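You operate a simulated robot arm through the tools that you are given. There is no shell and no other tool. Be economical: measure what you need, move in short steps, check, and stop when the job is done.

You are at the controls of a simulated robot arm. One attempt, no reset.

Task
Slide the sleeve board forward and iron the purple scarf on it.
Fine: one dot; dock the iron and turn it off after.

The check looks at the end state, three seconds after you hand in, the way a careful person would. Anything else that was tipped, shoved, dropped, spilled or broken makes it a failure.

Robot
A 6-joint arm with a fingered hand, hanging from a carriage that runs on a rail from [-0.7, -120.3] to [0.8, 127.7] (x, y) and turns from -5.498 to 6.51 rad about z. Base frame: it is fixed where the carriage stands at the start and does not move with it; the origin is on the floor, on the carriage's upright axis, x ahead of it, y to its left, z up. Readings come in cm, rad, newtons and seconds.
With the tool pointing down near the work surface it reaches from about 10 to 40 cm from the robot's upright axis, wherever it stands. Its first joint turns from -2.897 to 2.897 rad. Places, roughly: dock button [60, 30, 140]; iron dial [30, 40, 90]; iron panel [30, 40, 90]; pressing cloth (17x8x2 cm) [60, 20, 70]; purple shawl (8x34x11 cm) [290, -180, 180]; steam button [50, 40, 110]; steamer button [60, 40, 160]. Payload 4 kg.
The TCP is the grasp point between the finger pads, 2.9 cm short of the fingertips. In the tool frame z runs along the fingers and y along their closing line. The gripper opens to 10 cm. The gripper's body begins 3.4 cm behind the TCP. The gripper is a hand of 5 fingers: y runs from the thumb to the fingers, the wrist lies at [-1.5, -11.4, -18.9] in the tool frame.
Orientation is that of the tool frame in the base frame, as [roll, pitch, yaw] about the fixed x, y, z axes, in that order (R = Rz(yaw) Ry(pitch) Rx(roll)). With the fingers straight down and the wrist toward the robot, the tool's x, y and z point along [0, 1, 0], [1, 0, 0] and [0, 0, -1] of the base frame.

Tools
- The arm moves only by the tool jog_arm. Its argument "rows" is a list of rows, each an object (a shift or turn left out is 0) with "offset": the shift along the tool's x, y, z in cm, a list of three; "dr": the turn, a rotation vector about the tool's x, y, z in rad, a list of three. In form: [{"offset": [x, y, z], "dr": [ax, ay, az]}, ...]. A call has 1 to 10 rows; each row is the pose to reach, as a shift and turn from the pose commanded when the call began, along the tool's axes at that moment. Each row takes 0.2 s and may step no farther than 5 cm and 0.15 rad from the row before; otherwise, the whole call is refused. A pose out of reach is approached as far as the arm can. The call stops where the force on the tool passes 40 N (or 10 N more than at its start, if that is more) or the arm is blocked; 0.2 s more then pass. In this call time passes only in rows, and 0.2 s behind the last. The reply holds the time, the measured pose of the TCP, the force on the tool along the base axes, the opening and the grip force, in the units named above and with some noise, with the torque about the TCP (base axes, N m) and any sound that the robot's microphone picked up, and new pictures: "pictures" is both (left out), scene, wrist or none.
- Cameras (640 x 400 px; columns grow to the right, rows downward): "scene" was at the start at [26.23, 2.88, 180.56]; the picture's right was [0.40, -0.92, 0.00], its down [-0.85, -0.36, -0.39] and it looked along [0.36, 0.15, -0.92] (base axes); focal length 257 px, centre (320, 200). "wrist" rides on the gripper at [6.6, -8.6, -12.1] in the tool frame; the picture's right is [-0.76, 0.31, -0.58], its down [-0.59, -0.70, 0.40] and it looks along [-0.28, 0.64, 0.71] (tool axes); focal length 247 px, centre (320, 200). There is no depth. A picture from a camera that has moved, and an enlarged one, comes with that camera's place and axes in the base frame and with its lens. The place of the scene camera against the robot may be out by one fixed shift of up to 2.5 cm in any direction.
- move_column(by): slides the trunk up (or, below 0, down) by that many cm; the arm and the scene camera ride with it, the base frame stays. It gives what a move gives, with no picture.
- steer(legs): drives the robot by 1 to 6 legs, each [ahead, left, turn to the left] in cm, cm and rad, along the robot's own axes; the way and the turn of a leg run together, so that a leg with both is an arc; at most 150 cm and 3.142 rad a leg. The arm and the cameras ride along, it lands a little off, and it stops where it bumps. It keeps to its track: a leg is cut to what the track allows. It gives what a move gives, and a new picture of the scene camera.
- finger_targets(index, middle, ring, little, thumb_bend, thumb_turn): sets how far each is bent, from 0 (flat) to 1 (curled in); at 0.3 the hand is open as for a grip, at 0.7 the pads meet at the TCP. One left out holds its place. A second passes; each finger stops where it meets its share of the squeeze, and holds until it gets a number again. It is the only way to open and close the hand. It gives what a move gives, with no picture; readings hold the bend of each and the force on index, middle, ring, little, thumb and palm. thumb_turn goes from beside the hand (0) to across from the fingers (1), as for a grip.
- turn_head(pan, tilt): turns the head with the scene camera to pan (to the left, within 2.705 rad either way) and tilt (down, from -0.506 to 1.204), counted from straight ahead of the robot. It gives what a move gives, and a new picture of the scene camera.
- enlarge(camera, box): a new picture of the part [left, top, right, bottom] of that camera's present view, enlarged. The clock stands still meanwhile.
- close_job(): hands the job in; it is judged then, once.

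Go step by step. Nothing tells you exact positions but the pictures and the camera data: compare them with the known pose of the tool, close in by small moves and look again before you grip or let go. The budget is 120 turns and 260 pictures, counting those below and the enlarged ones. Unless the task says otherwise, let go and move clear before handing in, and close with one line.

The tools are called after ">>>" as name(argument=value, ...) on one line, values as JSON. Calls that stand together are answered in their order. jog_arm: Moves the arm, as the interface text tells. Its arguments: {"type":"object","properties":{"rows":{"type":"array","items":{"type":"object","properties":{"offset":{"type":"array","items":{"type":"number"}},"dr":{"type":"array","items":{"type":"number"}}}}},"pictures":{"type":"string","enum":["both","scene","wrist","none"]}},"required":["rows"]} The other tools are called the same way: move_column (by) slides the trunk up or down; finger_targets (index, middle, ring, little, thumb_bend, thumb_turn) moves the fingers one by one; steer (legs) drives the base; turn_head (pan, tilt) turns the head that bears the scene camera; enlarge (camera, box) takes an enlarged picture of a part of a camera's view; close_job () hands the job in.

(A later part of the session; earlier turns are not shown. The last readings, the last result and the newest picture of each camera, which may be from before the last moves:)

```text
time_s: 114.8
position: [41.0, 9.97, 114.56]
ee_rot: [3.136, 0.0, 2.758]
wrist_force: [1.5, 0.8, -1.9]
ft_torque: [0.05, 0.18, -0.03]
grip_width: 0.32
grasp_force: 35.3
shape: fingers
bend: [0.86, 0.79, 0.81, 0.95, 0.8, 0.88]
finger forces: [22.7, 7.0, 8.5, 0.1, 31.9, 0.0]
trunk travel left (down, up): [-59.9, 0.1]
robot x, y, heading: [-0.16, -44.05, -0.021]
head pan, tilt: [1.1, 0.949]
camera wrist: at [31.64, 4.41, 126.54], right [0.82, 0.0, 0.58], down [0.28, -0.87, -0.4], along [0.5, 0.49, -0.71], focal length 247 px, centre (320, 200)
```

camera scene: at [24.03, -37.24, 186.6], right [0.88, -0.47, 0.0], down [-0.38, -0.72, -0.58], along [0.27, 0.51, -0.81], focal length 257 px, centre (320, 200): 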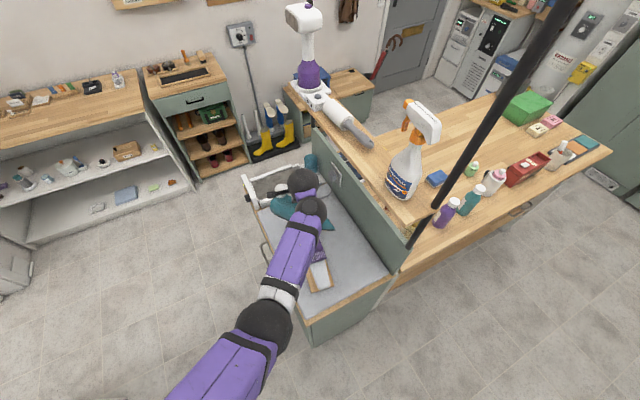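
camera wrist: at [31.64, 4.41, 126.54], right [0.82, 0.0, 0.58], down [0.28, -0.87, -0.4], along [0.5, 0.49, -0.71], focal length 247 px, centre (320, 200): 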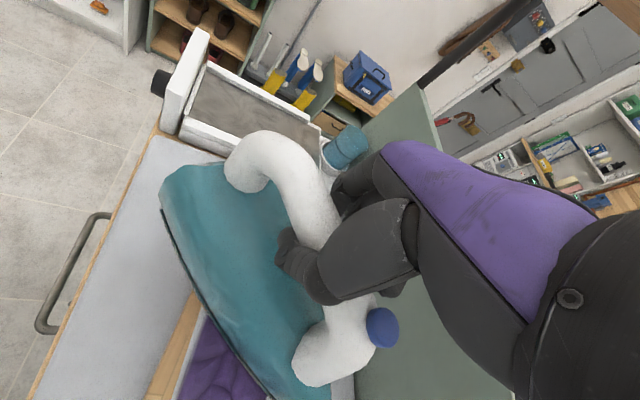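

The sole rests on the scarf. I press slightly and glide right in small steps.

>>> jog_arm(rows=[{"offset": [0, 0, 0.4]}, {"offset": [-0.37, -0.93, 0.4]}, {"offset": [-0.75, -1.86, 0.4]}, {"offset": [-1.12, -2.78, 0.4]}, {"offset": [-1.5, -3.7, 0.4]}, {"offset": [-1.87, -4.64, 0.4]}, {"offset": [-2.24, -5.57, 0.4]}])

>>> enlarge(camera="scene", box=[220, 150, 400, 310])

```text
time_s: 116.3
position: [40.89, 3.97, 114.02]
ee_rot: [3.14, -0.001, 2.758]
wrist_force: [0.2, 0.2, 3.9]
ft_torque: [-0.01, 0.07, 0.0]
grip_width: 0.0
grasp_force: 32.8
shape: fingers
bend: [0.86, 0.8, 0.81, 0.95, 0.84, 0.88]
finger forces: [18.4, 6.2, 8.2, 0.0, 32.5, 0.1]
trunk travel left (down, up): [-59.9, 0.1]
robot x, y, heading: [-0.37, -44.14, -0.018]
head pan, tilt: [1.1, 0.949]
camera scene: at [24.06, -37.2, 186.62], right [0.88, -0.47, 0.0], down [-0.38, -0.72, -0.58], along [0.27, 0.51, -0.81], focal length 257 px, centre (320, 200)
camera wrist: at [31.57, -1.58, 126.06], right [0.82, 0.0, 0.58], down [0.28, -0.87, -0.4], along [0.5, 0.49, -0.71], focal length 247 px, centre (320, 200)
```

scene: 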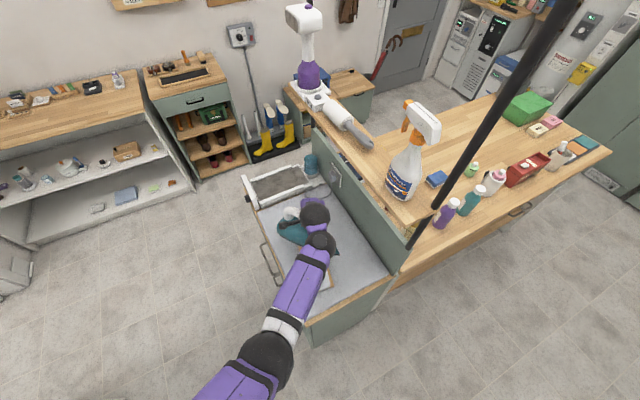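
wrist: 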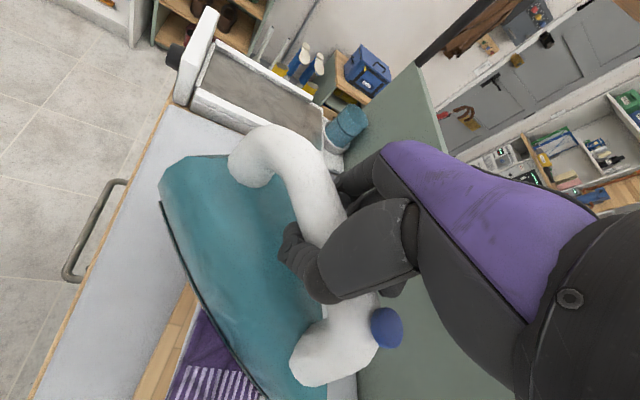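

```text
2.50 times, centred on (310, 230) of scene
camera zoom: at [24.06, -37.2, 186.62], right [0.88, -0.47, 0.0], down [-0.38, -0.72, -0.58], along [0.27, 0.51, -0.81], focal length 642 px, centre (345, 125)
```

zoom: 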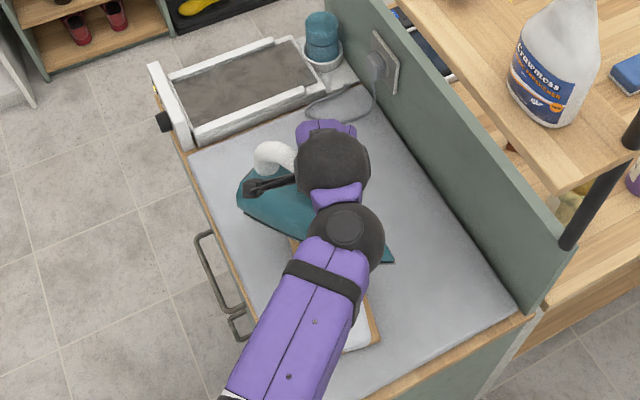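

Gliding works. I continue over the fringe end, then glide back.

>>> jog_arm(rows=[{"offset": [-0.37, -0.93, 0]}, {"offset": [-0.75, -1.86, 0]}, {"offset": [-1.12, -2.78, 0]}, {"offset": [-1.5, -3.7, 0]}, {"offset": [-1.87, -4.64, 0]}, {"offset": [-2.24, -5.57, 0]}, {"offset": [-2.6, -6.5, 0]}])

>>> jog_arm(rows=[{"offset": [0.37, 0.93, 0]}, {"offset": [0.75, 1.86, 0]}, {"offset": [1.12, 2.78, 0]}, {"offset": [1.5, 3.7, 0]}, {"offset": [1.87, 4.64, 0]}, {"offset": [2.24, 5.57, 0]}, {"offset": [2.6, 6.5, 0]}, {"offset": [2.98, 7.4, 0]}, {"offset": [3.35, 8.3, 0]}], pictures="wrist")

```text
time_s: 118.0
position: [41.04, -3.12, 114.0]
ee_rot: [3.141, -0.004, 2.761]
wrist_force: [0.6, 0.3, 0.9]
ft_torque: [0.03, 0.04, -0.03]
grip_width: 0.0
grasp_force: 33.4
shape: fingers
bend: [0.86, 0.8, 0.81, 0.95, 0.85, 0.88]
finger forces: [19.3, 6.7, 8.2, 0.0, 32.9, 0.0]
trunk travel left (down, up): [-59.9, 0.1]
robot x, y, heading: [-0.24, -43.66, -0.025]
head pan, tilt: [1.1, 0.949]
camera scene: at [24.05, -37.21, 186.62], right [0.88, -0.47, 0.0], down [-0.38, -0.72, -0.58], along [0.27, 0.51, -0.81], focal length 257 px, centre (320, 200)
camera wrist: at [31.69, -8.63, 126.01], right [0.82, 0.0, 0.58], down [0.28, -0.87, -0.4], along [0.5, 0.49, -0.71], focal length 247 px, centre (320, 200)
```

scene: 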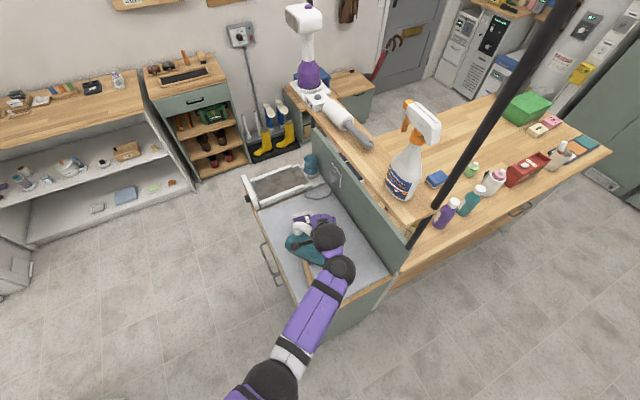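
wrist: 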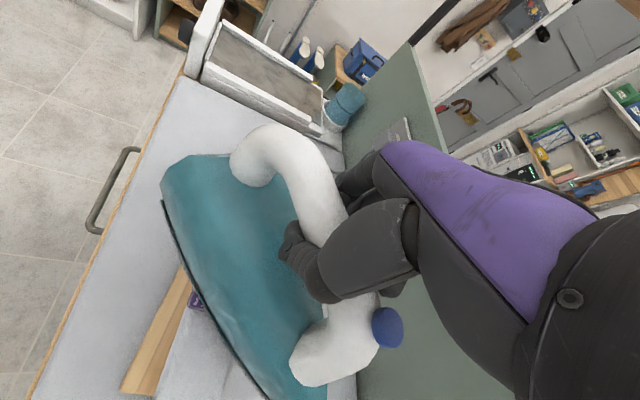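

```text
time_s: 120.0
position: [40.91, 5.88, 114.02]
ee_rot: [3.139, 0.001, 2.759]
wrist_force: [-0.4, -0.7, -4.5]
ft_torque: [0.03, 0.01, 0.03]
grip_width: 0.0
grasp_force: 33.1
shape: fingers
bend: [0.86, 0.8, 0.81, 0.95, 0.85, 0.88]
finger forces: [18.8, 7.4, 8.6, 0.0, 32.6, 0.1]
trunk travel left (down, up): [-59.9, 0.1]
robot x, y, heading: [-0.49, -43.78, -0.018]
head pan, tilt: [1.1, 0.949]
camera wrist: at [31.59, 0.29, 126.01], right [0.82, 0.0, 0.58], down [0.28, -0.87, -0.4], along [0.5, 0.49, -0.71], focal length 247 px, centre (320, 200)
```

wrist: 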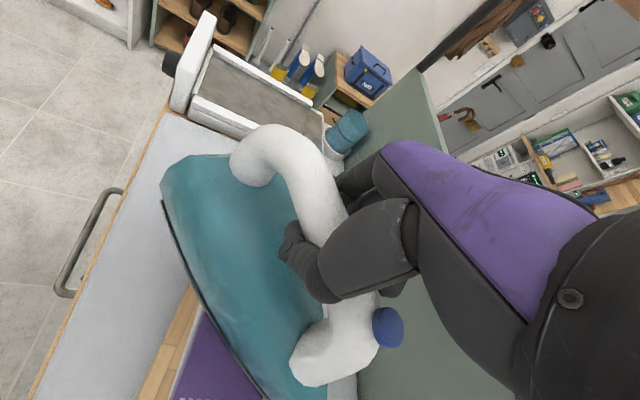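

The scarf's visible part now looks smooth. One more pass toward the label end, then I lift and check.

>>> jog_arm(rows=[{"offset": [0.37, 0.93, 0.2]}, {"offset": [0.75, 1.86, 0.2]}, {"offset": [1.12, 2.78, 0.2]}, {"offset": [1.5, 3.7, 0.2]}, {"offset": [1.87, 4.64, 0.2]}, {"offset": [1.87, 4.64, -2]}, {"offset": [1.87, 4.64, -4.5]}, {"offset": [1.87, 4.64, -7]}], pictures="wrist")

>>> steer(legs=[[0, 28, 0]])

>>> enlarge(camera="scene", box=[240, 200, 420, 400])

```text
time_s: 121.8
position: [40.81, 10.55, 121.01]
ee_rot: [3.14, -0.004, 2.761]
wrist_force: [0.0, 0.3, -11.8]
ft_torque: [0.18, -0.11, 0.01]
grip_width: 0.02
grasp_force: 35.1
shape: fingers
bend: [0.86, 0.79, 0.81, 0.95, 0.85, 0.88]
finger forces: [18.7, 7.8, 8.9, 0.0, 33.6, 0.0]
trunk travel left (down, up): [-59.9, 0.1]
robot x, y, heading: [-0.64, -43.93, -0.017]
head pan, tilt: [1.1, 0.949]
camera wrist: at [31.53, 5.0, 133.06], right [0.82, 0.0, 0.58], down [0.28, -0.87, -0.4], along [0.5, 0.49, -0.71], focal length 247 px, centre (320, 200)
```

wrist: 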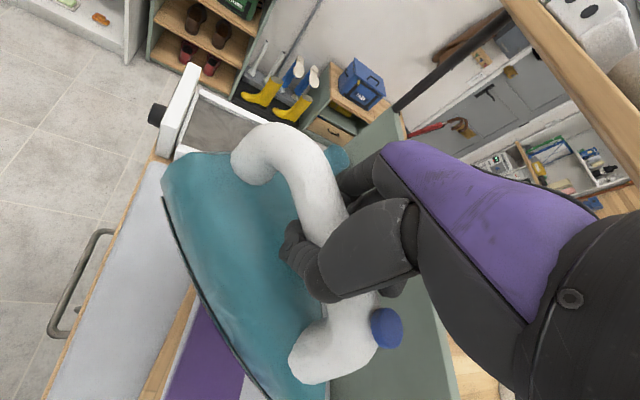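

```text
time_s: 123.7
position: [41.63, 37.92, 120.95]
ee_rot: [-3.141, -0.003, 2.748]
wrist_force: [-0.2, 0.1, -11.6]
ft_torque: [0.13, -0.07, 0.02]
grip_width: 0.0
grasp_force: 33.9
shape: fingers
bend: [0.86, 0.79, 0.81, 0.95, 0.85, 0.88]
finger forces: [18.4, 8.1, 9.1, 0.0, 32.8, 0.1]
trunk travel left (down, up): [-59.9, 0.1]
robot x, y, heading: [-0.39, -15.89, -0.032]
head pan, tilt: [1.1, 0.949]
camera scene: at [24.27, -9.66, 186.6], right [0.88, -0.48, 0.0], down [-0.39, -0.71, -0.58], along [0.28, 0.51, -0.81], focal length 257 px, centre (320, 200)
```

scene: 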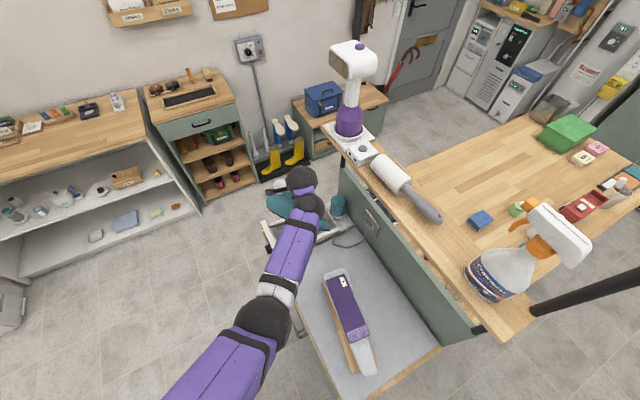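

```text
2.00 times, centred on (330, 300) of scene
camera zoom: at [24.27, -9.66, 186.6], right [0.88, -0.48, 0.0], down [-0.39, -0.71, -0.58], along [0.28, 0.51, -0.81], focal length 514 px, centre (300, 0)
```

zoom: 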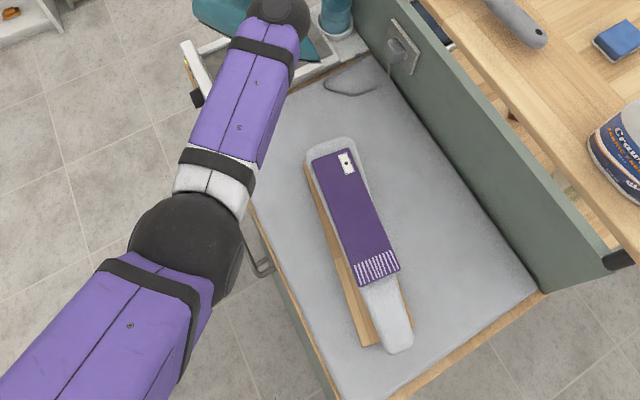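

The scarf is smooth and neatly on the board. Now docking: I rotate the iron back by ~49° so it points along the tray, staying high.

>>> jog_arm(rows=[{"offset": [0.1, 0.3, 0], "dr": [0, 0, -0.14]}, {"offset": [0.2, 0.6, 0], "dr": [0, 0, -0.28]}, {"offset": [0.3, 0.9, 0], "dr": [0, 0, -0.42]}, {"offset": [0.4, 1.2, 0], "dr": [0, 0, -0.56]}, {"offset": [0.5, 1.5, 0], "dr": [0, 0, -0.7]}, {"offset": [0.6, 1.8, 0], "dr": [0, 0, -0.84]}])

>>> turn_head(pan=1.0, tilt=1.1)

>>> enlarge(camera="scene", box=[220, 100, 380, 240])

```text
time_s: 125.1
position: [40.63, 34.72, 122.42]
ee_rot: [3.141, 0.001, -2.701]
wrist_force: [1.4, -4.5, -11.4]
ft_torque: [-0.25, -0.3, -0.01]
grip_width: 0.02
grasp_force: 32.3
shape: fingers
bend: [0.86, 0.8, 0.81, 0.96, 0.86, 0.89]
finger forces: [19.5, 6.8, 6.9, 5.2, 26.4, 0.1]
out of reach, approached as far as the arm can: row 5, 6
trunk travel left (down, up): [-59.9, 0.1]
robot x, y, heading: [-0.58, -15.92, -0.03]
head pan, tilt: [1.1, 0.949]
camera scene: at [24.27, -9.69, 186.62], right [0.88, -0.48, 0.0], down [-0.39, -0.71, -0.58], along [0.28, 0.51, -0.81], focal length 257 px, centre (320, 200)
camera wrist: at [38.31, 24.07, 134.41], right [0.55, 0.6, 0.58], down [0.83, -0.38, -0.4], along [-0.02, 0.7, -0.71], focal length 247 px, centre (320, 200)
```

scene: 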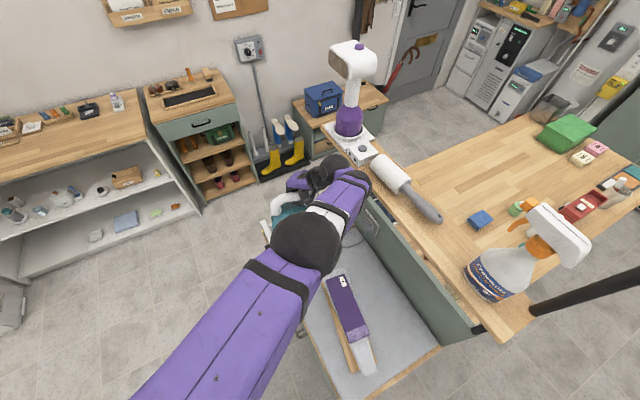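
wrist: 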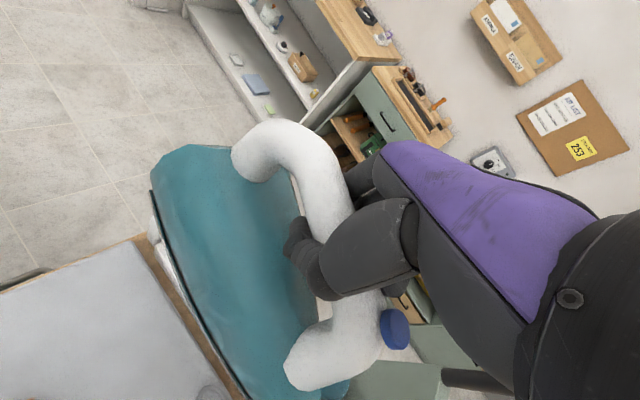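

```text
time_s: 125.8
position: [40.5, 34.82, 122.49]
ee_rot: [3.139, 0.005, -2.7]
wrist_force: [-0.5, 0.9, -11.7]
ft_torque: [0.07, 0.0, 0.01]
grip_width: 0.0
grasp_force: 28.7
shape: fingers
bend: [0.87, 0.8, 0.81, 0.95, 0.86, 0.89]
finger forces: [13.5, 7.0, 8.4, 1.8, 27.1, 0.0]
trunk travel left (down, up): [-59.9, 0.1]
robot x, y, heading: [-0.24, -16.15, -0.027]
head pan, tilt: [1.0, 1.1]
camera scene: at [24.34, -10.82, 185.58], right [0.83, -0.56, 0.0], down [-0.5, -0.74, -0.45], along [0.26, 0.37, -0.89], focal length 257 px, centre (320, 200)
```

scene: 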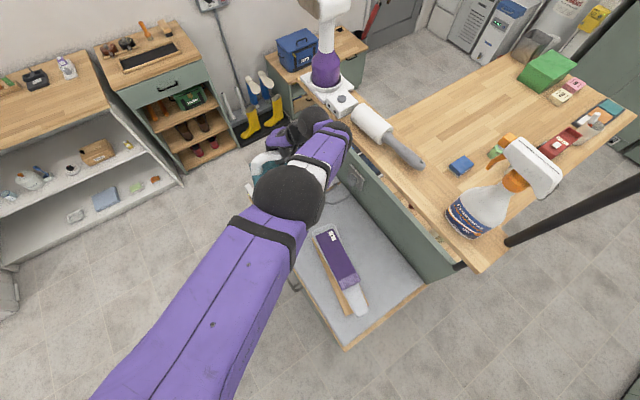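

```text
2.86 times, centred on (300, 170) of scene
camera zoom: at [24.34, -10.82, 185.58], right [0.83, -0.56, 0.0], down [-0.5, -0.74, -0.45], along [0.26, 0.37, -0.89], focal length 734 px, centre (377, 286)
```

zoom: 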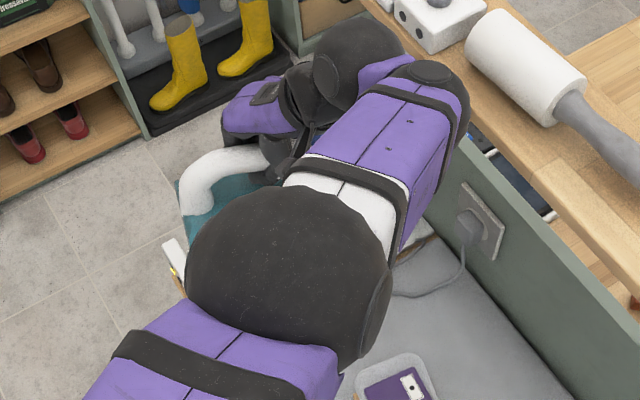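

The iron now points along the tray, about 5 cm too far right. I drive left by that amount and measure again.

>>> steer(legs=[[0, 5, 0]])

>>> enlarge(camera="wrist", box=[0, 0, 640, 400])

```text
time_s: 126.7
position: [40.59, 40.09, 122.34]
ee_rot: [3.138, 0.004, -2.696]
wrist_force: [0.0, -0.1, -11.9]
ft_torque: [0.1, -0.01, 0.01]
grip_width: 0.01
grasp_force: 28.8
shape: fingers
bend: [0.86, 0.8, 0.81, 0.95, 0.86, 0.89]
finger forces: [13.5, 6.8, 8.1, 1.8, 26.6, 0.0]
trunk travel left (down, up): [-59.9, 0.1]
robot x, y, heading: [0.28, -10.83, -0.026]
head pan, tilt: [1.0, 1.1]
camera scene: at [24.37, -5.65, 185.58], right [0.83, -0.56, 0.0], down [-0.5, -0.74, -0.45], along [0.26, 0.37, -0.89], focal length 257 px, centre (320, 200)
```

scene: 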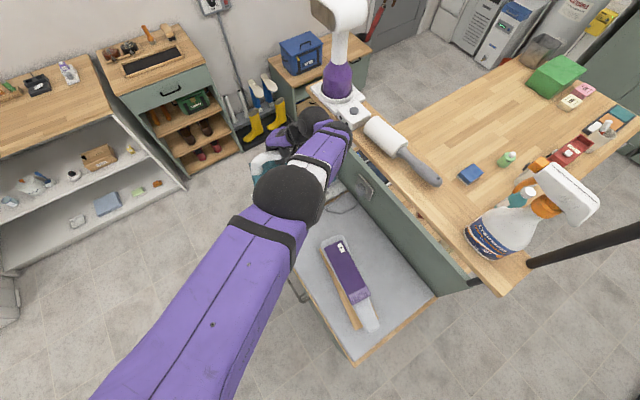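

```text
1.00 times, centred on (320, 200) of wrist (not enlarged: the box is as wide or as high as the picture)
camera zoom: at [38.22, 29.4, 134.41], right [0.55, 0.6, 0.58], down [0.83, -0.38, -0.4], along [-0.02, 0.7, -0.71], focal length 247 px, centre (320, 200)
```

zoom: 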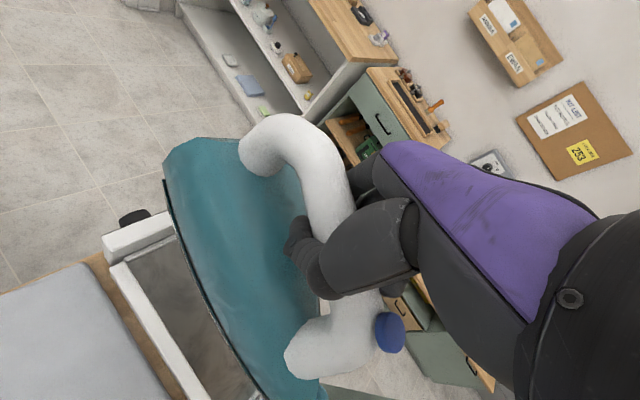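

The iron is over the tray, slightly nose-down in the grip. I shift 1 cm back and lower partway, then check.

>>> jog_arm(rows=[{"offset": [0.9, 0.43, 2]}, {"offset": [0.9, 0.43, 5]}, {"offset": [0.9, 0.43, 8]}])

>>> enlarge(camera="scene", box=[220, 100, 380, 240])

```text
time_s: 127.5
position: [38.47, 38.81, 115.25]
ee_rot: [-3.14, 0.005, -2.696]
wrist_force: [0.0, -0.3, -11.0]
ft_torque: [0.01, 0.04, -0.01]
grip_width: 0.0
grasp_force: 27.8
shape: fingers
bend: [0.86, 0.8, 0.81, 0.95, 0.86, 0.89]
finger forces: [13.2, 7.2, 8.5, 1.6, 25.2, 0.0]
out of reach, approached as far as the arm can: row 2, 3
trunk travel left (down, up): [-59.9, 0.1]
robot x, y, heading: [0.15, -11.07, -0.023]
head pan, tilt: [1.0, 1.1]
camera scene: at [24.36, -5.65, 185.58], right [0.83, -0.56, 0.0], down [-0.5, -0.74, -0.45], along [0.26, 0.37, -0.89], focal length 257 px, centre (320, 200)
camera wrist: at [36.07, 28.09, 127.27], right [0.55, 0.6, 0.58], down [0.84, -0.38, -0.4], along [-0.02, 0.7, -0.71], focal length 247 px, centre (320, 200)
```

scene: 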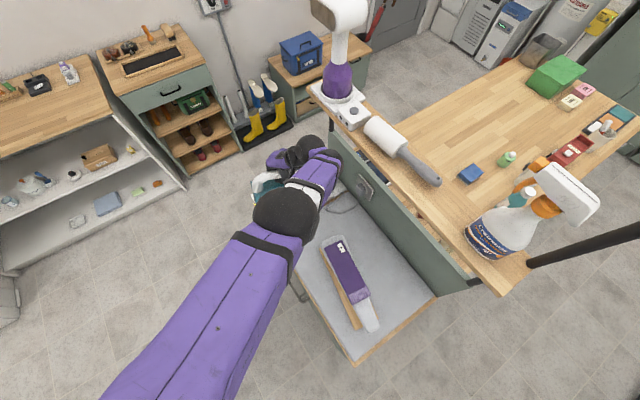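
wrist: 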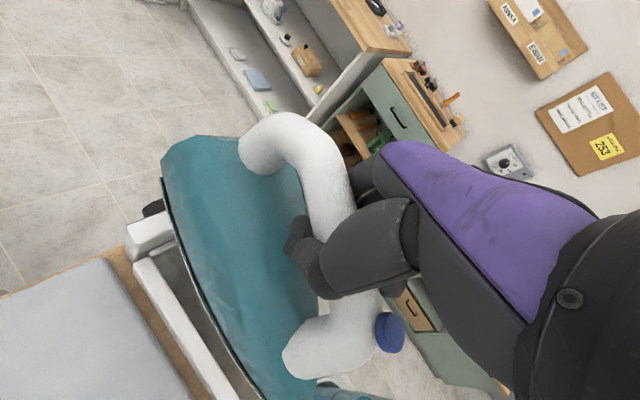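

```text
2.86 times, centred on (300, 170) of scene
camera zoom: at [24.36, -5.65, 185.58], right [0.83, -0.56, 0.0], down [-0.5, -0.74, -0.45], along [0.26, 0.37, -0.89], focal length 734 px, centre (377, 286)
```

zoom: 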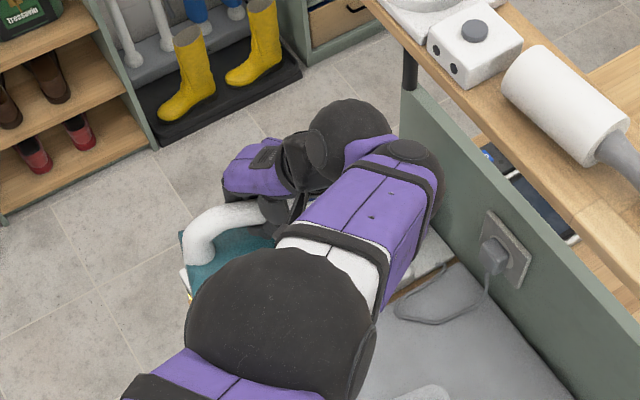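

I re-centre by driving a little left and jogging back, so that the trunk can then lower it straight.

>>> steer(legs=[[0, 4, 0]])

>>> jog_arm(rows=[{"offset": [0.1, -1.5, 0]}, {"offset": [0.22, -3.0, 0]}], pictures="wrist")

```text
time_s: 128.4
position: [38.42, 42.74, 115.35]
ee_rot: [-3.14, 0.004, -2.697]
wrist_force: [0.0, 0.7, -11.8]
ft_torque: [0.1, 0.0, 0.0]
grip_width: 0.0
grasp_force: 27.6
shape: fingers
bend: [0.86, 0.8, 0.81, 0.95, 0.86, 0.89]
finger forces: [13.3, 6.7, 7.9, 2.0, 26.0, 0.0]
trunk travel left (down, up): [-59.9, 0.1]
robot x, y, heading: [0.11, -6.73, -0.025]
head pan, tilt: [1.0, 1.1]
camera scene: at [24.39, -1.73, 185.58], right [0.83, -0.56, 0.0], down [-0.5, -0.74, -0.45], along [0.26, 0.37, -0.89], focal length 257 px, centre (320, 200)
```

scene: 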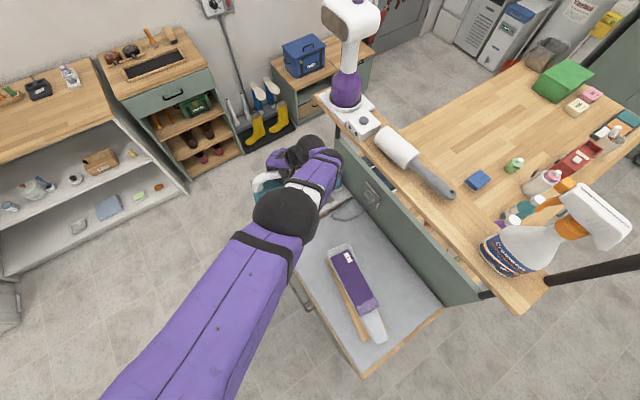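

```text
time_s: 129.0
position: [39.99, 40.08, 114.96]
ee_rot: [-3.141, 0.0, -2.694]
wrist_force: [-0.6, 0.3, -11.6]
ft_torque: [0.11, 0.05, -0.04]
grip_width: 0.01
grasp_force: 28.4
shape: fingers
bend: [0.86, 0.8, 0.81, 0.95, 0.86, 0.89]
finger forces: [12.9, 6.9, 8.2, 1.6, 25.7, 0.1]
out of reach, approached as far as the arm can: row 2
trunk travel left (down, up): [-59.9, 0.1]
robot x, y, heading: [-0.35, -7.15, -0.027]
head pan, tilt: [1.0, 1.1]
camera wrist: at [37.66, 29.51, 126.93], right [0.55, 0.6, 0.58], down [0.83, -0.38, -0.4], along [-0.02, 0.7, -0.71], focal length 247 px, centre (320, 200)
```

wrist: 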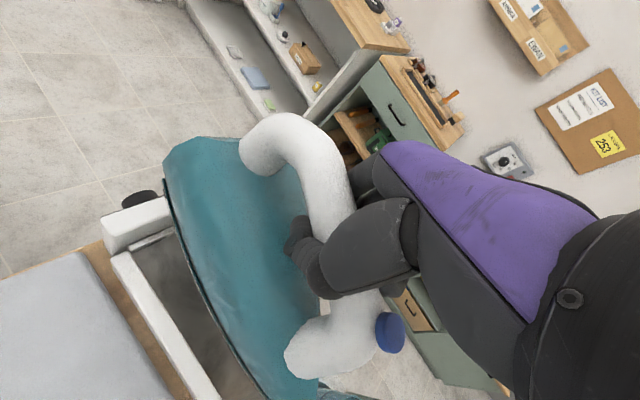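

The iron is ~20° nose-down in the grip, which would put the rear on the panel. I tilt the hand to level it (and correct a small heading error).

>>> jog_arm(rows=[{"offset": [0, 0, 0], "dr": [0.045, -0.09, 0.04]}, {"offset": [0, 0, 0], "dr": [0.09, -0.18, 0.08]}, {"offset": [0, 0, 0], "dr": [0.135, -0.28, 0.11]}])

>>> enlarge(camera="scene", box=[220, 100, 380, 240])

```text
time_s: 129.8
position: [44.78, 44.24, 111.93]
ee_rot: [-3.027, 0.267, -2.787]
wrist_force: [0.9, -0.7, -11.5]
ft_torque: [0.05, 0.23, -0.02]
grip_width: 0.0
grasp_force: 26.0
shape: fingers
bend: [0.87, 0.8, 0.8, 0.95, 0.87, 0.9]
finger forces: [12.7, 7.7, 8.7, 0.6, 22.8, 0.0]
out of reach, approached as far as the arm can: row 1, 2, 3
trunk travel left (down, up): [-59.9, 0.1]
robot x, y, heading: [-0.04, -6.78, -0.029]
head pan, tilt: [1.0, 1.1]
camera scene: at [24.39, -1.74, 185.58], right [0.83, -0.56, 0.0], down [-0.5, -0.74, -0.45], along [0.26, 0.37, -0.89], focal length 257 px, centre (320, 200)
camera wrist: at [38.21, 34.08, 122.6], right [0.42, 0.55, 0.72], down [0.87, -0.47, -0.15], along [0.26, 0.69, -0.68], focal length 247 px, centre (320, 200)
```

scene: 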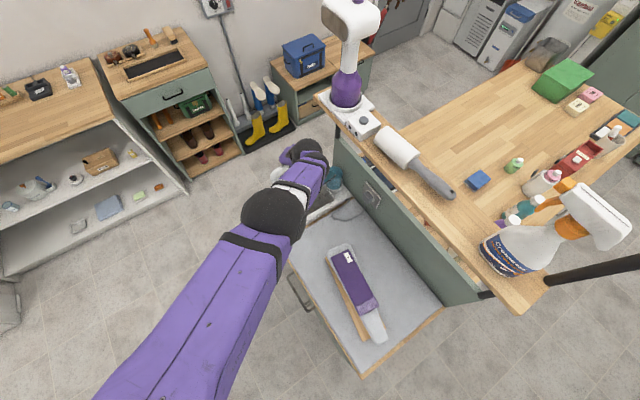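
wrist: 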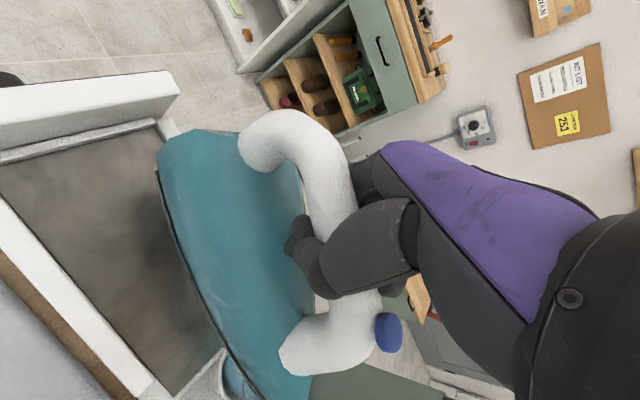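

```text
2.86 times, centred on (300, 170) of scene
camera zoom: at [24.39, -1.74, 185.58], right [0.83, -0.56, 0.0], down [-0.5, -0.74, -0.45], along [0.26, 0.37, -0.89], focal length 734 px, centre (377, 286)
```

zoom: 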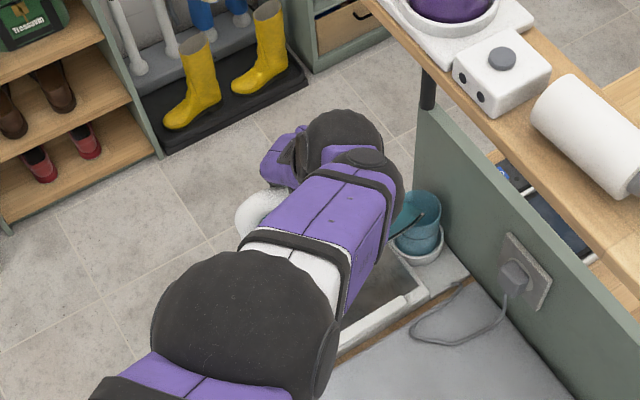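

The tilt pushed the iron forward near the cup because of the reach limit. I reverse that motion first, then make room by driving right.

>>> jog_arm(rows=[{"offset": [1.4, -0.1, -1.4], "dr": [-0.045, 0.09, -0.04]}, {"offset": [2.7, -0.2, -2.8], "dr": [-0.09, 0.18, -0.08]}, {"offset": [4.05, -0.22, -4.2], "dr": [-0.135, 0.28, -0.11]}])

```text
time_s: 130.6
position: [40.52, 42.19, 114.46]
ee_rot: [-3.118, 0.054, -2.71]
wrist_force: [0.7, 0.7, -11.5]
ft_torque: [0.16, -0.02, -0.02]
grip_width: 0.0
grasp_force: 26.5
shape: fingers
bend: [0.87, 0.8, 0.81, 0.95, 0.87, 0.9]
finger forces: [12.6, 6.7, 7.7, 1.6, 24.9, 0.0]
out of reach, approached as far as the arm can: row 2, 3
trunk travel left (down, up): [-59.9, 0.1]
robot x, y, heading: [0.0, -6.67, -0.028]
head pan, tilt: [1.0, 1.1]
camera scene: at [24.39, -1.73, 185.58], right [0.83, -0.56, 0.0], down [-0.5, -0.74, -0.45], along [0.26, 0.37, -0.89], focal length 257 px, centre (320, 200)
camera wrist: at [37.27, 31.59, 126.43], right [0.52, 0.59, 0.61], down [0.85, -0.39, -0.35], along [0.03, 0.7, -0.71], focal length 247 px, centre (320, 200)
```

scene: 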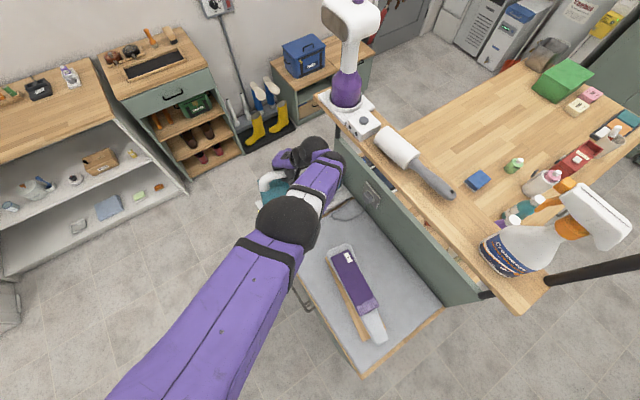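
wrist: 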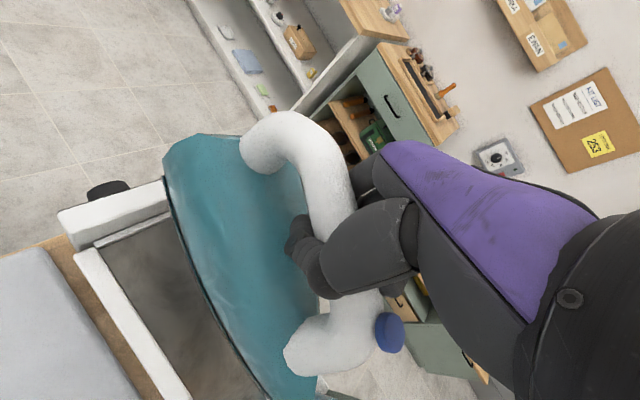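

Clear of the cup again. I drive right 8 cm for more arm room, then return toward the tray centre with the levelling tilt applied gradually.

>>> steer(legs=[[0, -8.3, 0]])

>>> jog_arm(rows=[{"offset": [-0.9, 1.8, 0], "dr": [0.03, -0.06, 0.02]}, {"offset": [-1.8, 3.6, 0], "dr": [0.06, -0.12, 0.05]}], pictures="wrist")

```text
time_s: 131.7
position: [40.37, 33.85, 114.61]
ee_rot: [-3.117, 0.054, -2.71]
wrist_force: [-1.1, 0.3, -12.7]
ft_torque: [0.11, 0.0, -0.02]
grip_width: 0.0
grasp_force: 27.0
shape: fingers
bend: [0.87, 0.8, 0.81, 0.95, 0.87, 0.9]
finger forces: [12.8, 7.0, 8.1, 1.7, 24.7, 0.0]
trunk travel left (down, up): [-59.9, 0.1]
robot x, y, heading: [0.13, -15.31, -0.03]
head pan, tilt: [1.0, 1.1]
camera scene: at [24.33, -10.05, 185.58], right [0.83, -0.56, 0.0], down [-0.5, -0.74, -0.45], along [0.26, 0.37, -0.89], focal length 257 px, centre (320, 200)
```

scene: 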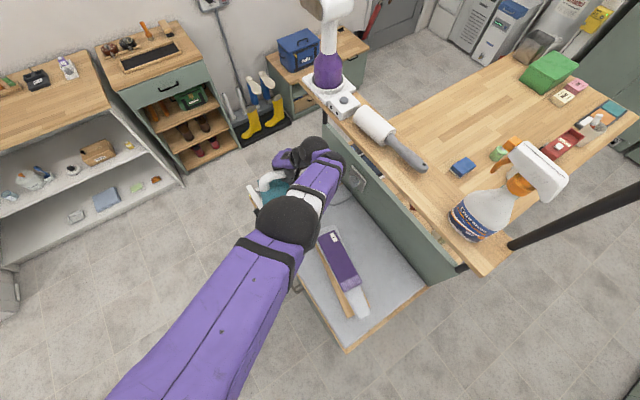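

```text
time_s: 132.3
position: [40.33, 37.89, 114.49]
ee_rot: [-3.06, 0.175, -2.756]
wrist_force: [0.8, 0.2, -11.5]
ft_torque: [0.03, 0.14, -0.01]
grip_width: 0.0
grasp_force: 26.5
shape: fingers
bend: [0.87, 0.8, 0.8, 0.95, 0.87, 0.9]
finger forces: [12.5, 7.2, 8.5, 1.3, 23.5, 0.0]
trunk travel left (down, up): [-59.9, 0.1]
robot x, y, heading: [0.01, -15.51, -0.029]
head pan, tilt: [1.0, 1.1]
camera wrist: at [35.12, 27.49, 125.81], right [0.47, 0.57, 0.67], down [0.87, -0.44, -0.23], along [0.16, 0.69, -0.7], focal length 247 px, centre (320, 200)
```

wrist: 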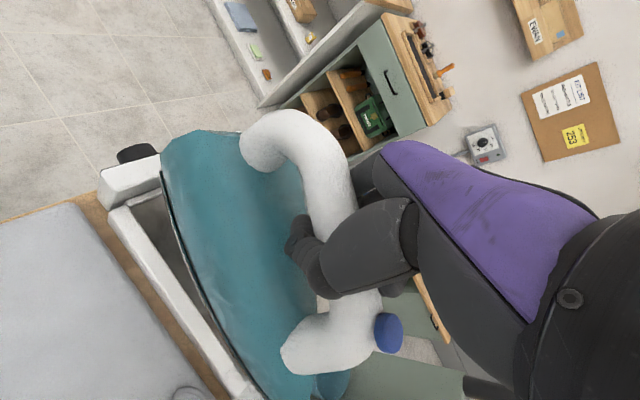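

The iron is about level now with a heading near −10°. I correct the yaw and centre it laterally.

>>> jog_arm(rows=[{"offset": [-0.37, 0.55, 0], "dr": [-0.015, -0.007, -0.083]}, {"offset": [-0.75, 1.1, 0], "dr": [-0.03, -0.014, -0.167]}])

>>> enlarge(camera="scene", box=[220, 100, 380, 240])

```text
time_s: 132.9
position: [40.17, 37.66, 114.96]
ee_rot: [-3.061, 0.177, -2.623]
wrist_force: [-0.1, 0.1, -11.4]
ft_torque: [0.11, 0.1, -0.01]
grip_width: 0.0
grasp_force: 26.2
shape: fingers
bend: [0.87, 0.8, 0.8, 0.95, 0.87, 0.9]
finger forces: [12.0, 7.1, 8.3, 1.1, 23.8, 0.0]
out of reach, approached as far as the arm can: row 1, 2
trunk travel left (down, up): [-59.9, 0.1]
robot x, y, heading: [0.1, -15.09, -0.027]
head pan, tilt: [1.0, 1.1]
camera scene: at [24.33, -10.04, 185.58], right [0.83, -0.56, 0.0], down [-0.5, -0.74, -0.45], along [0.26, 0.37, -0.89], focal length 257 px, centre (320, 200)
camera wrist: at [36.25, 26.76, 126.21], right [0.39, 0.63, 0.68], down [0.92, -0.32, -0.23], along [0.07, 0.71, -0.7], focal length 247 px, centre (320, 200)
```

scene: 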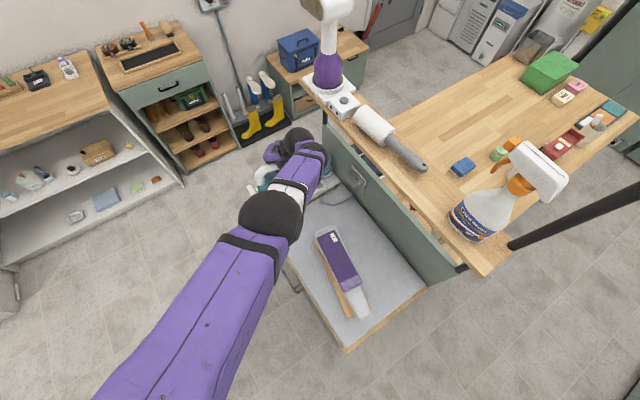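
wrist: 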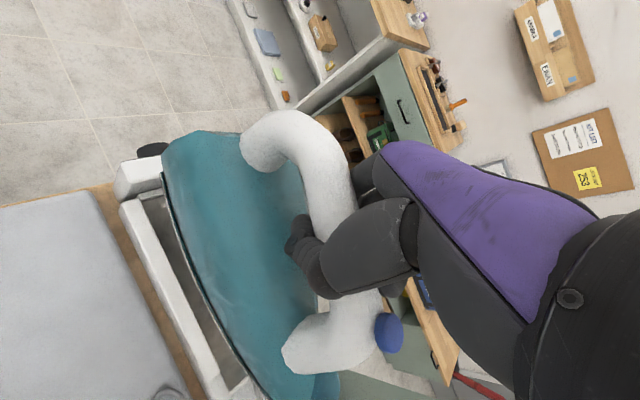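

```text
2.86 times, centred on (300, 170) of scene
camera zoom: at [24.33, -10.04, 185.58], right [0.83, -0.56, 0.0], down [-0.5, -0.74, -0.45], along [0.26, 0.37, -0.89], focal length 734 px, centre (377, 286)
```

zoom: 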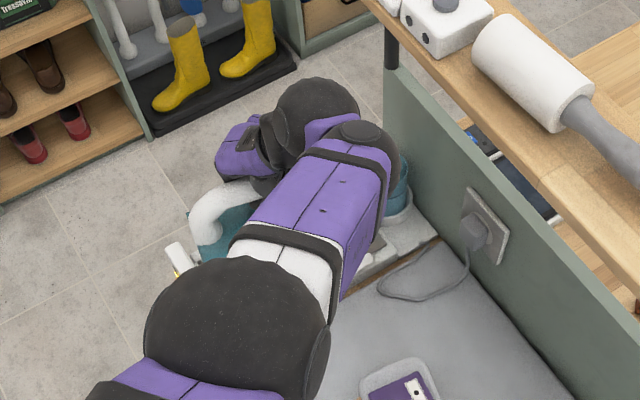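

The right side gap is ~1 cm to the wall; I shift 1.8 cm left and 0.6 cm ahead with the carriage, then lower with the trunk.

>>> steer(legs=[[0.6, 1.8, 0]])

>>> move_column(by=-4)

>>> enlarge(camera="wrist", box=[0, 0, 640, 400])

```text
time_s: 133.7
position: [40.1, 39.51, 114.87]
ee_rot: [-3.063, 0.178, -2.626]
wrist_force: [0.5, 0.7, -11.0]
ft_torque: [0.08, 0.1, -0.01]
grip_width: 0.0
grasp_force: 25.6
shape: fingers
bend: [0.87, 0.8, 0.8, 0.95, 0.87, 0.9]
finger forces: [11.8, 6.9, 8.1, 1.0, 23.5, 0.1]
trunk travel left (down, up): [-59.9, 0.1]
robot x, y, heading: [-0.17, -13.47, -0.029]
head pan, tilt: [1.0, 1.1]
camera scene: at [24.35, -8.2, 185.58], right [0.83, -0.56, 0.0], down [-0.5, -0.74, -0.45], along [0.26, 0.37, -0.89], focal length 257 px, centre (320, 200)
```

scene: 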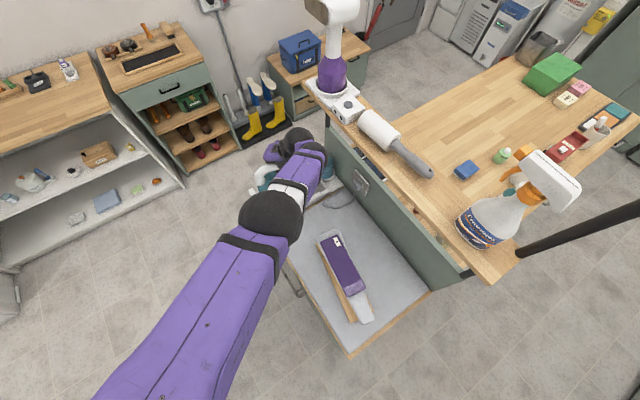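

```text
time_s: 134.5
position: [40.13, 39.55, 111.01]
ee_rot: [-3.061, 0.176, -2.625]
wrist_force: [0.2, 0.6, -11.3]
ft_torque: [0.12, 0.14, -0.03]
grip_width: 0.02
grasp_force: 25.6
shape: fingers
bend: [0.87, 0.8, 0.8, 0.95, 0.87, 0.9]
finger forces: [11.8, 7.0, 8.1, 0.9, 23.1, 0.1]
trunk travel left (down, up): [-55.9, 4.1]
robot x, y, heading: [0.04, -13.23, -0.027]
head pan, tilt: [1.0, 1.1]
```

```text
1.00 times, centred on (320, 200) of wrist (not enlarged: the box is as wide or as high as the picture)
camera zoom: at [36.27, 28.6, 122.23], right [0.39, 0.63, 0.68], down [0.92, -0.32, -0.23], along [0.07, 0.71, -0.7], focal length 247 px, centre (320, 200)
```

zoom: 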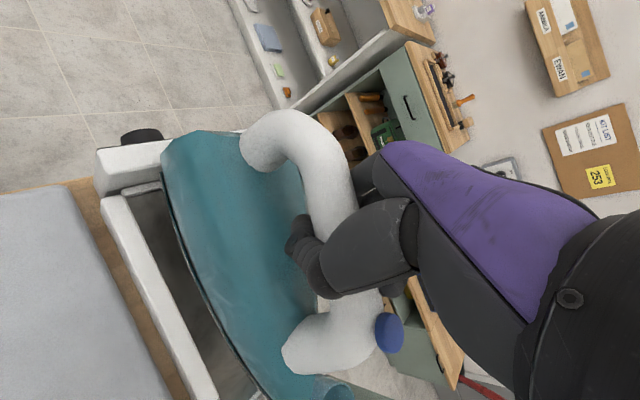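

The rear of the sole is only just inside the tray's rear wall; I try nudging ahead about 0.8 cm.

>>> jog_arm(rows=[{"offset": [-0.86, -0.47, 0.17]}], pictures="wrist")

```text
time_s: 134.9
position: [40.81, 38.82, 111.06]
ee_rot: [-3.063, 0.178, -2.627]
wrist_force: [-0.9, 0.4, -12.0]
ft_torque: [0.08, 0.14, -0.01]
grip_width: 0.02
grasp_force: 25.4
shape: fingers
bend: [0.87, 0.8, 0.8, 0.95, 0.87, 0.9]
finger forces: [11.8, 7.1, 8.6, 0.6, 23.0, 0.1]
out of reach, approached as far as the arm can: row 1
trunk travel left (down, up): [-55.9, 4.1]
robot x, y, heading: [-0.02, -13.63, -0.031]
head pan, tilt: [1.0, 1.1]
camera wrist: at [36.97, 27.85, 122.35], right [0.39, 0.63, 0.68], down [0.92, -0.32, -0.23], along [0.07, 0.71, -0.7], focal length 247 px, centre (320, 200)
```

wrist: 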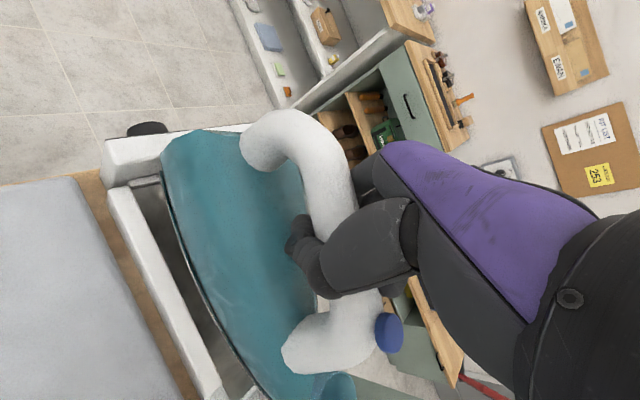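

>>> steer(legs=[[0, 0.8, 0]])

>>> move_column(by=-3)

>>> enlarge(camera="wrist", box=[0, 0, 640, 400])

```text
time_s: 135.7
position: [40.88, 39.45, 111.04]
ee_rot: [-3.06, 0.177, -2.627]
wrist_force: [-0.3, 0.0, -11.3]
ft_torque: [0.07, 0.11, -0.05]
grip_width: 0.03
grasp_force: 25.8
shape: fingers
bend: [0.87, 0.8, 0.8, 0.95, 0.87, 0.9]
finger forces: [12.0, 6.9, 8.3, 1.1, 23.0, 0.0]
trunk travel left (down, up): [-55.9, 4.1]
robot x, y, heading: [-0.34, -12.85, -0.027]
head pan, tilt: [1.0, 1.1]
camera scene: at [24.35, -7.41, 181.58], right [0.83, -0.56, 0.0], down [-0.5, -0.74, -0.45], along [0.26, 0.37, -0.89], focal length 257 px, centre (320, 200)
```

scene: 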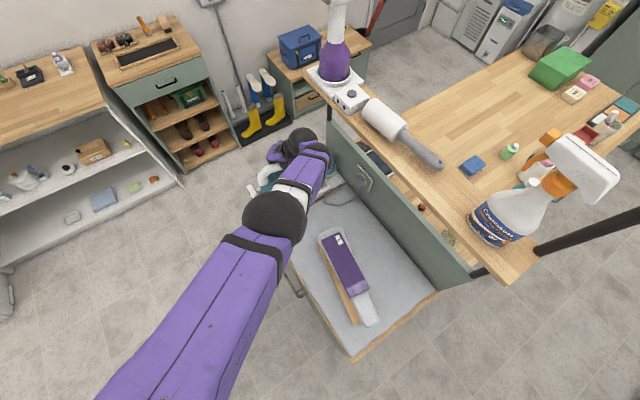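

```text
time_s: 136.4
position: [40.83, 39.61, 108.11]
ee_rot: [-3.062, 0.177, -2.628]
wrist_force: [0.8, 0.0, -11.9]
ft_torque: [0.11, 0.11, -0.01]
grip_width: 0.01
grasp_force: 26.0
shape: fingers
bend: [0.87, 0.8, 0.8, 0.95, 0.87, 0.9]
finger forces: [11.9, 6.8, 8.1, 1.1, 23.0, 0.1]
trunk travel left (down, up): [-52.9, 7.1]
robot x, y, heading: [-0.24, -12.99, -0.03]
head pan, tilt: [1.0, 1.1]
```

```text
1.00 times, centred on (320, 200) of wrist (not enlarged: the box is as wide or as high as the picture)
camera zoom: at [36.99, 28.65, 119.34], right [0.39, 0.63, 0.68], down [0.92, -0.32, -0.23], along [0.07, 0.71, -0.7], focal length 247 px, centre (320, 200)
```

zoom: 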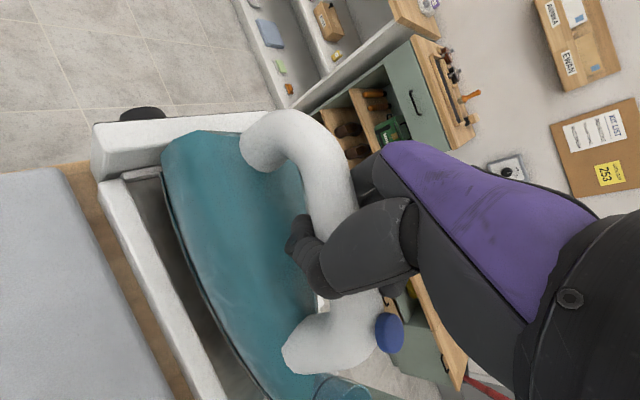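

The iron is entering the tray well. Lowering further in small steps.

>>> move_column(by=-1.2)

>>> move_column(by=-0.8)

>>> enlarge(camera="wrist", box=[0, 0, 640, 400])

```text
time_s: 137.0
position: [40.86, 39.46, 106.81]
ee_rot: [-3.062, 0.177, -2.627]
wrist_force: [0.0, 1.2, -11.6]
ft_torque: [0.12, 0.13, -0.03]
grip_width: 0.0
grasp_force: 24.9
shape: fingers
bend: [0.87, 0.8, 0.8, 0.95, 0.87, 0.9]
finger forces: [11.9, 7.0, 8.1, 1.2, 22.9, 0.0]
trunk travel left (down, up): [-51.7, 8.3]
robot x, y, heading: [-0.07, -12.7, -0.028]
head pan, tilt: [1.0, 1.1]
```

```text
time_s: 137.6
position: [40.93, 39.61, 105.89]
ee_rot: [-3.063, 0.177, -2.627]
wrist_force: [1.4, -0.3, -12.1]
ft_torque: [0.08, 0.13, 0.02]
grip_width: 0.0
grasp_force: 25.6
shape: fingers
bend: [0.87, 0.8, 0.8, 0.95, 0.87, 0.9]
finger forces: [12.0, 7.0, 8.2, 1.1, 22.9, 0.0]
trunk travel left (down, up): [-50.9, 9.1]
robot x, y, heading: [0.02, -12.72, -0.03]
head pan, tilt: [1.0, 1.1]
```

```text
1.00 times, centred on (320, 200) of wrist (not enlarged: the box is as wide or as high as the picture)
camera zoom: at [36.97, 28.64, 117.33], right [0.39, 0.63, 0.68], down [0.92, -0.32, -0.23], along [0.07, 0.71, -0.7], focal length 247 px, centre (320, 200)
```

zoom: 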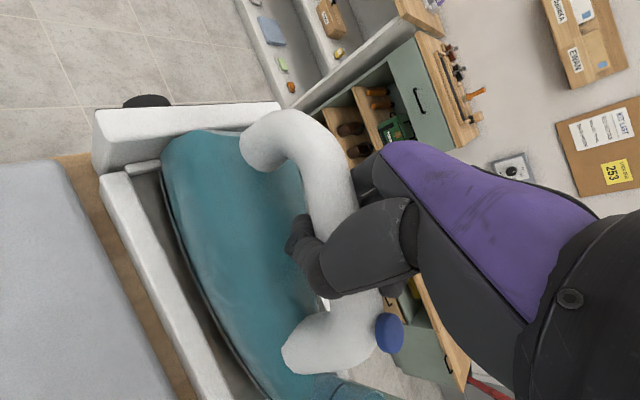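

>>> move_column(by=-0.7)

>>> move_column(by=-0.6)

>>> move_column(by=-0.5)

```text
time_s: 138.1
position: [40.9, 39.52, 105.31]
ee_rot: [-3.062, 0.178, -2.626]
wrist_force: [0.3, 0.8, -10.4]
ft_torque: [0.17, 0.2, 0.0]
grip_width: 0.0
grasp_force: 25.6
shape: fingers
bend: [0.87, 0.8, 0.8, 0.95, 0.87, 0.9]
finger forces: [11.7, 6.7, 8.5, 0.8, 23.2, 0.0]
trunk travel left (down, up): [-50.2, 9.8]
robot x, y, heading: [-0.34, -12.42, -0.028]
head pan, tilt: [1.0, 1.1]
```

```text
time_s: 138.7
position: [40.98, 39.65, 104.78]
ee_rot: [-3.063, 0.177, -2.627]
wrist_force: [-0.3, 0.2, -9.9]
ft_torque: [0.24, 0.35, -0.02]
grip_width: 0.01
grasp_force: 24.7
shape: fingers
bend: [0.87, 0.8, 0.8, 0.95, 0.87, 0.9]
finger forces: [10.6, 6.1, 9.0, 0.0, 23.3, 0.0]
trunk travel left (down, up): [-49.6, 10.4]
robot x, y, heading: [-0.01, -12.47, -0.03]
head pan, tilt: [1.0, 1.1]
```

```text
time_s: 139.2
position: [40.81, 39.66, 104.43]
ee_rot: [-3.063, 0.18, -2.626]
wrist_force: [0.3, -0.3, 2.2]
ft_torque: [0.09, 0.3, 0.02]
grip_width: 0.0
grasp_force: 22.6
shape: fingers
bend: [0.87, 0.8, 0.81, 0.95, 0.87, 0.9]
finger forces: [9.4, 4.8, 7.9, 0.7, 20.9, 0.0]
trunk travel left (down, up): [-49.1, 10.9]
robot x, y, heading: [-0.12, -12.75, -0.031]
head pan, tilt: [1.0, 1.1]
```

The iron's weight is now carried by the tray. I release gently.

>>> finger_targets(index=0.6, middle=0.6, ring=0.6, little=0.6, thumb_bend=0.55)

>>> finger_targets(index=0.28, middle=0.28, ring=0.28, little=0.28, thumb_bend=0.28)

>>> enlarge(camera="wrist", box=[0, 0, 640, 400])

```text
time_s: 140.2
position: [40.85, 39.67, 104.24]
ee_rot: [-3.063, 0.176, -2.626]
wrist_force: [-0.5, 1.9, -0.9]
ft_torque: [-0.04, -0.03, -0.06]
grip_width: 3.24
grasp_force: 0.8
shape: fingers
bend: [0.59, 0.6, 0.6, 0.6, 0.55, 0.98]
finger forces: [1.8, 0.0, 0.1, 0.0, 0.0, 0.0]
trunk travel left (down, up): [-49.1, 10.9]
robot x, y, heading: [-0.21, -12.85, -0.026]
head pan, tilt: [1.0, 1.1]
```

```text
time_s: 141.2
position: [40.91, 39.67, 104.28]
ee_rot: [-3.062, 0.177, -2.628]
wrist_force: [-0.1, -0.1, 0.5]
ft_torque: [-0.02, -0.02, 0.0]
grip_width: 10.24
grasp_force: 0.0
shape: fingers
bend: [0.28, 0.28, 0.28, 0.28, 0.28, 0.98]
finger forces: [0.0, 0.0, 0.1, 0.0, 0.0, 0.1]
trunk travel left (down, up): [-49.1, 10.9]
robot x, y, heading: [0.06, -12.98, -0.026]
head pan, tilt: [1.0, 1.1]
```

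```text
1.00 times, centred on (320, 200) of wrist (not enlarged: the box is as wide or as high as the picture)
camera zoom: at [37.04, 28.72, 115.6], right [0.39, 0.63, 0.68], down [0.92, -0.32, -0.23], along [0.07, 0.71, -0.7], focal length 247 px, centre (320, 200)
```

zoom: 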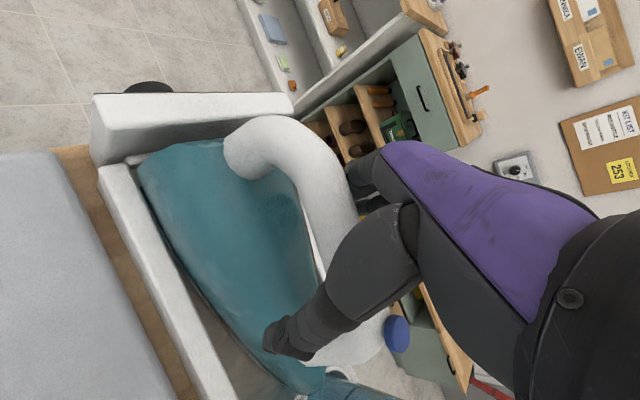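

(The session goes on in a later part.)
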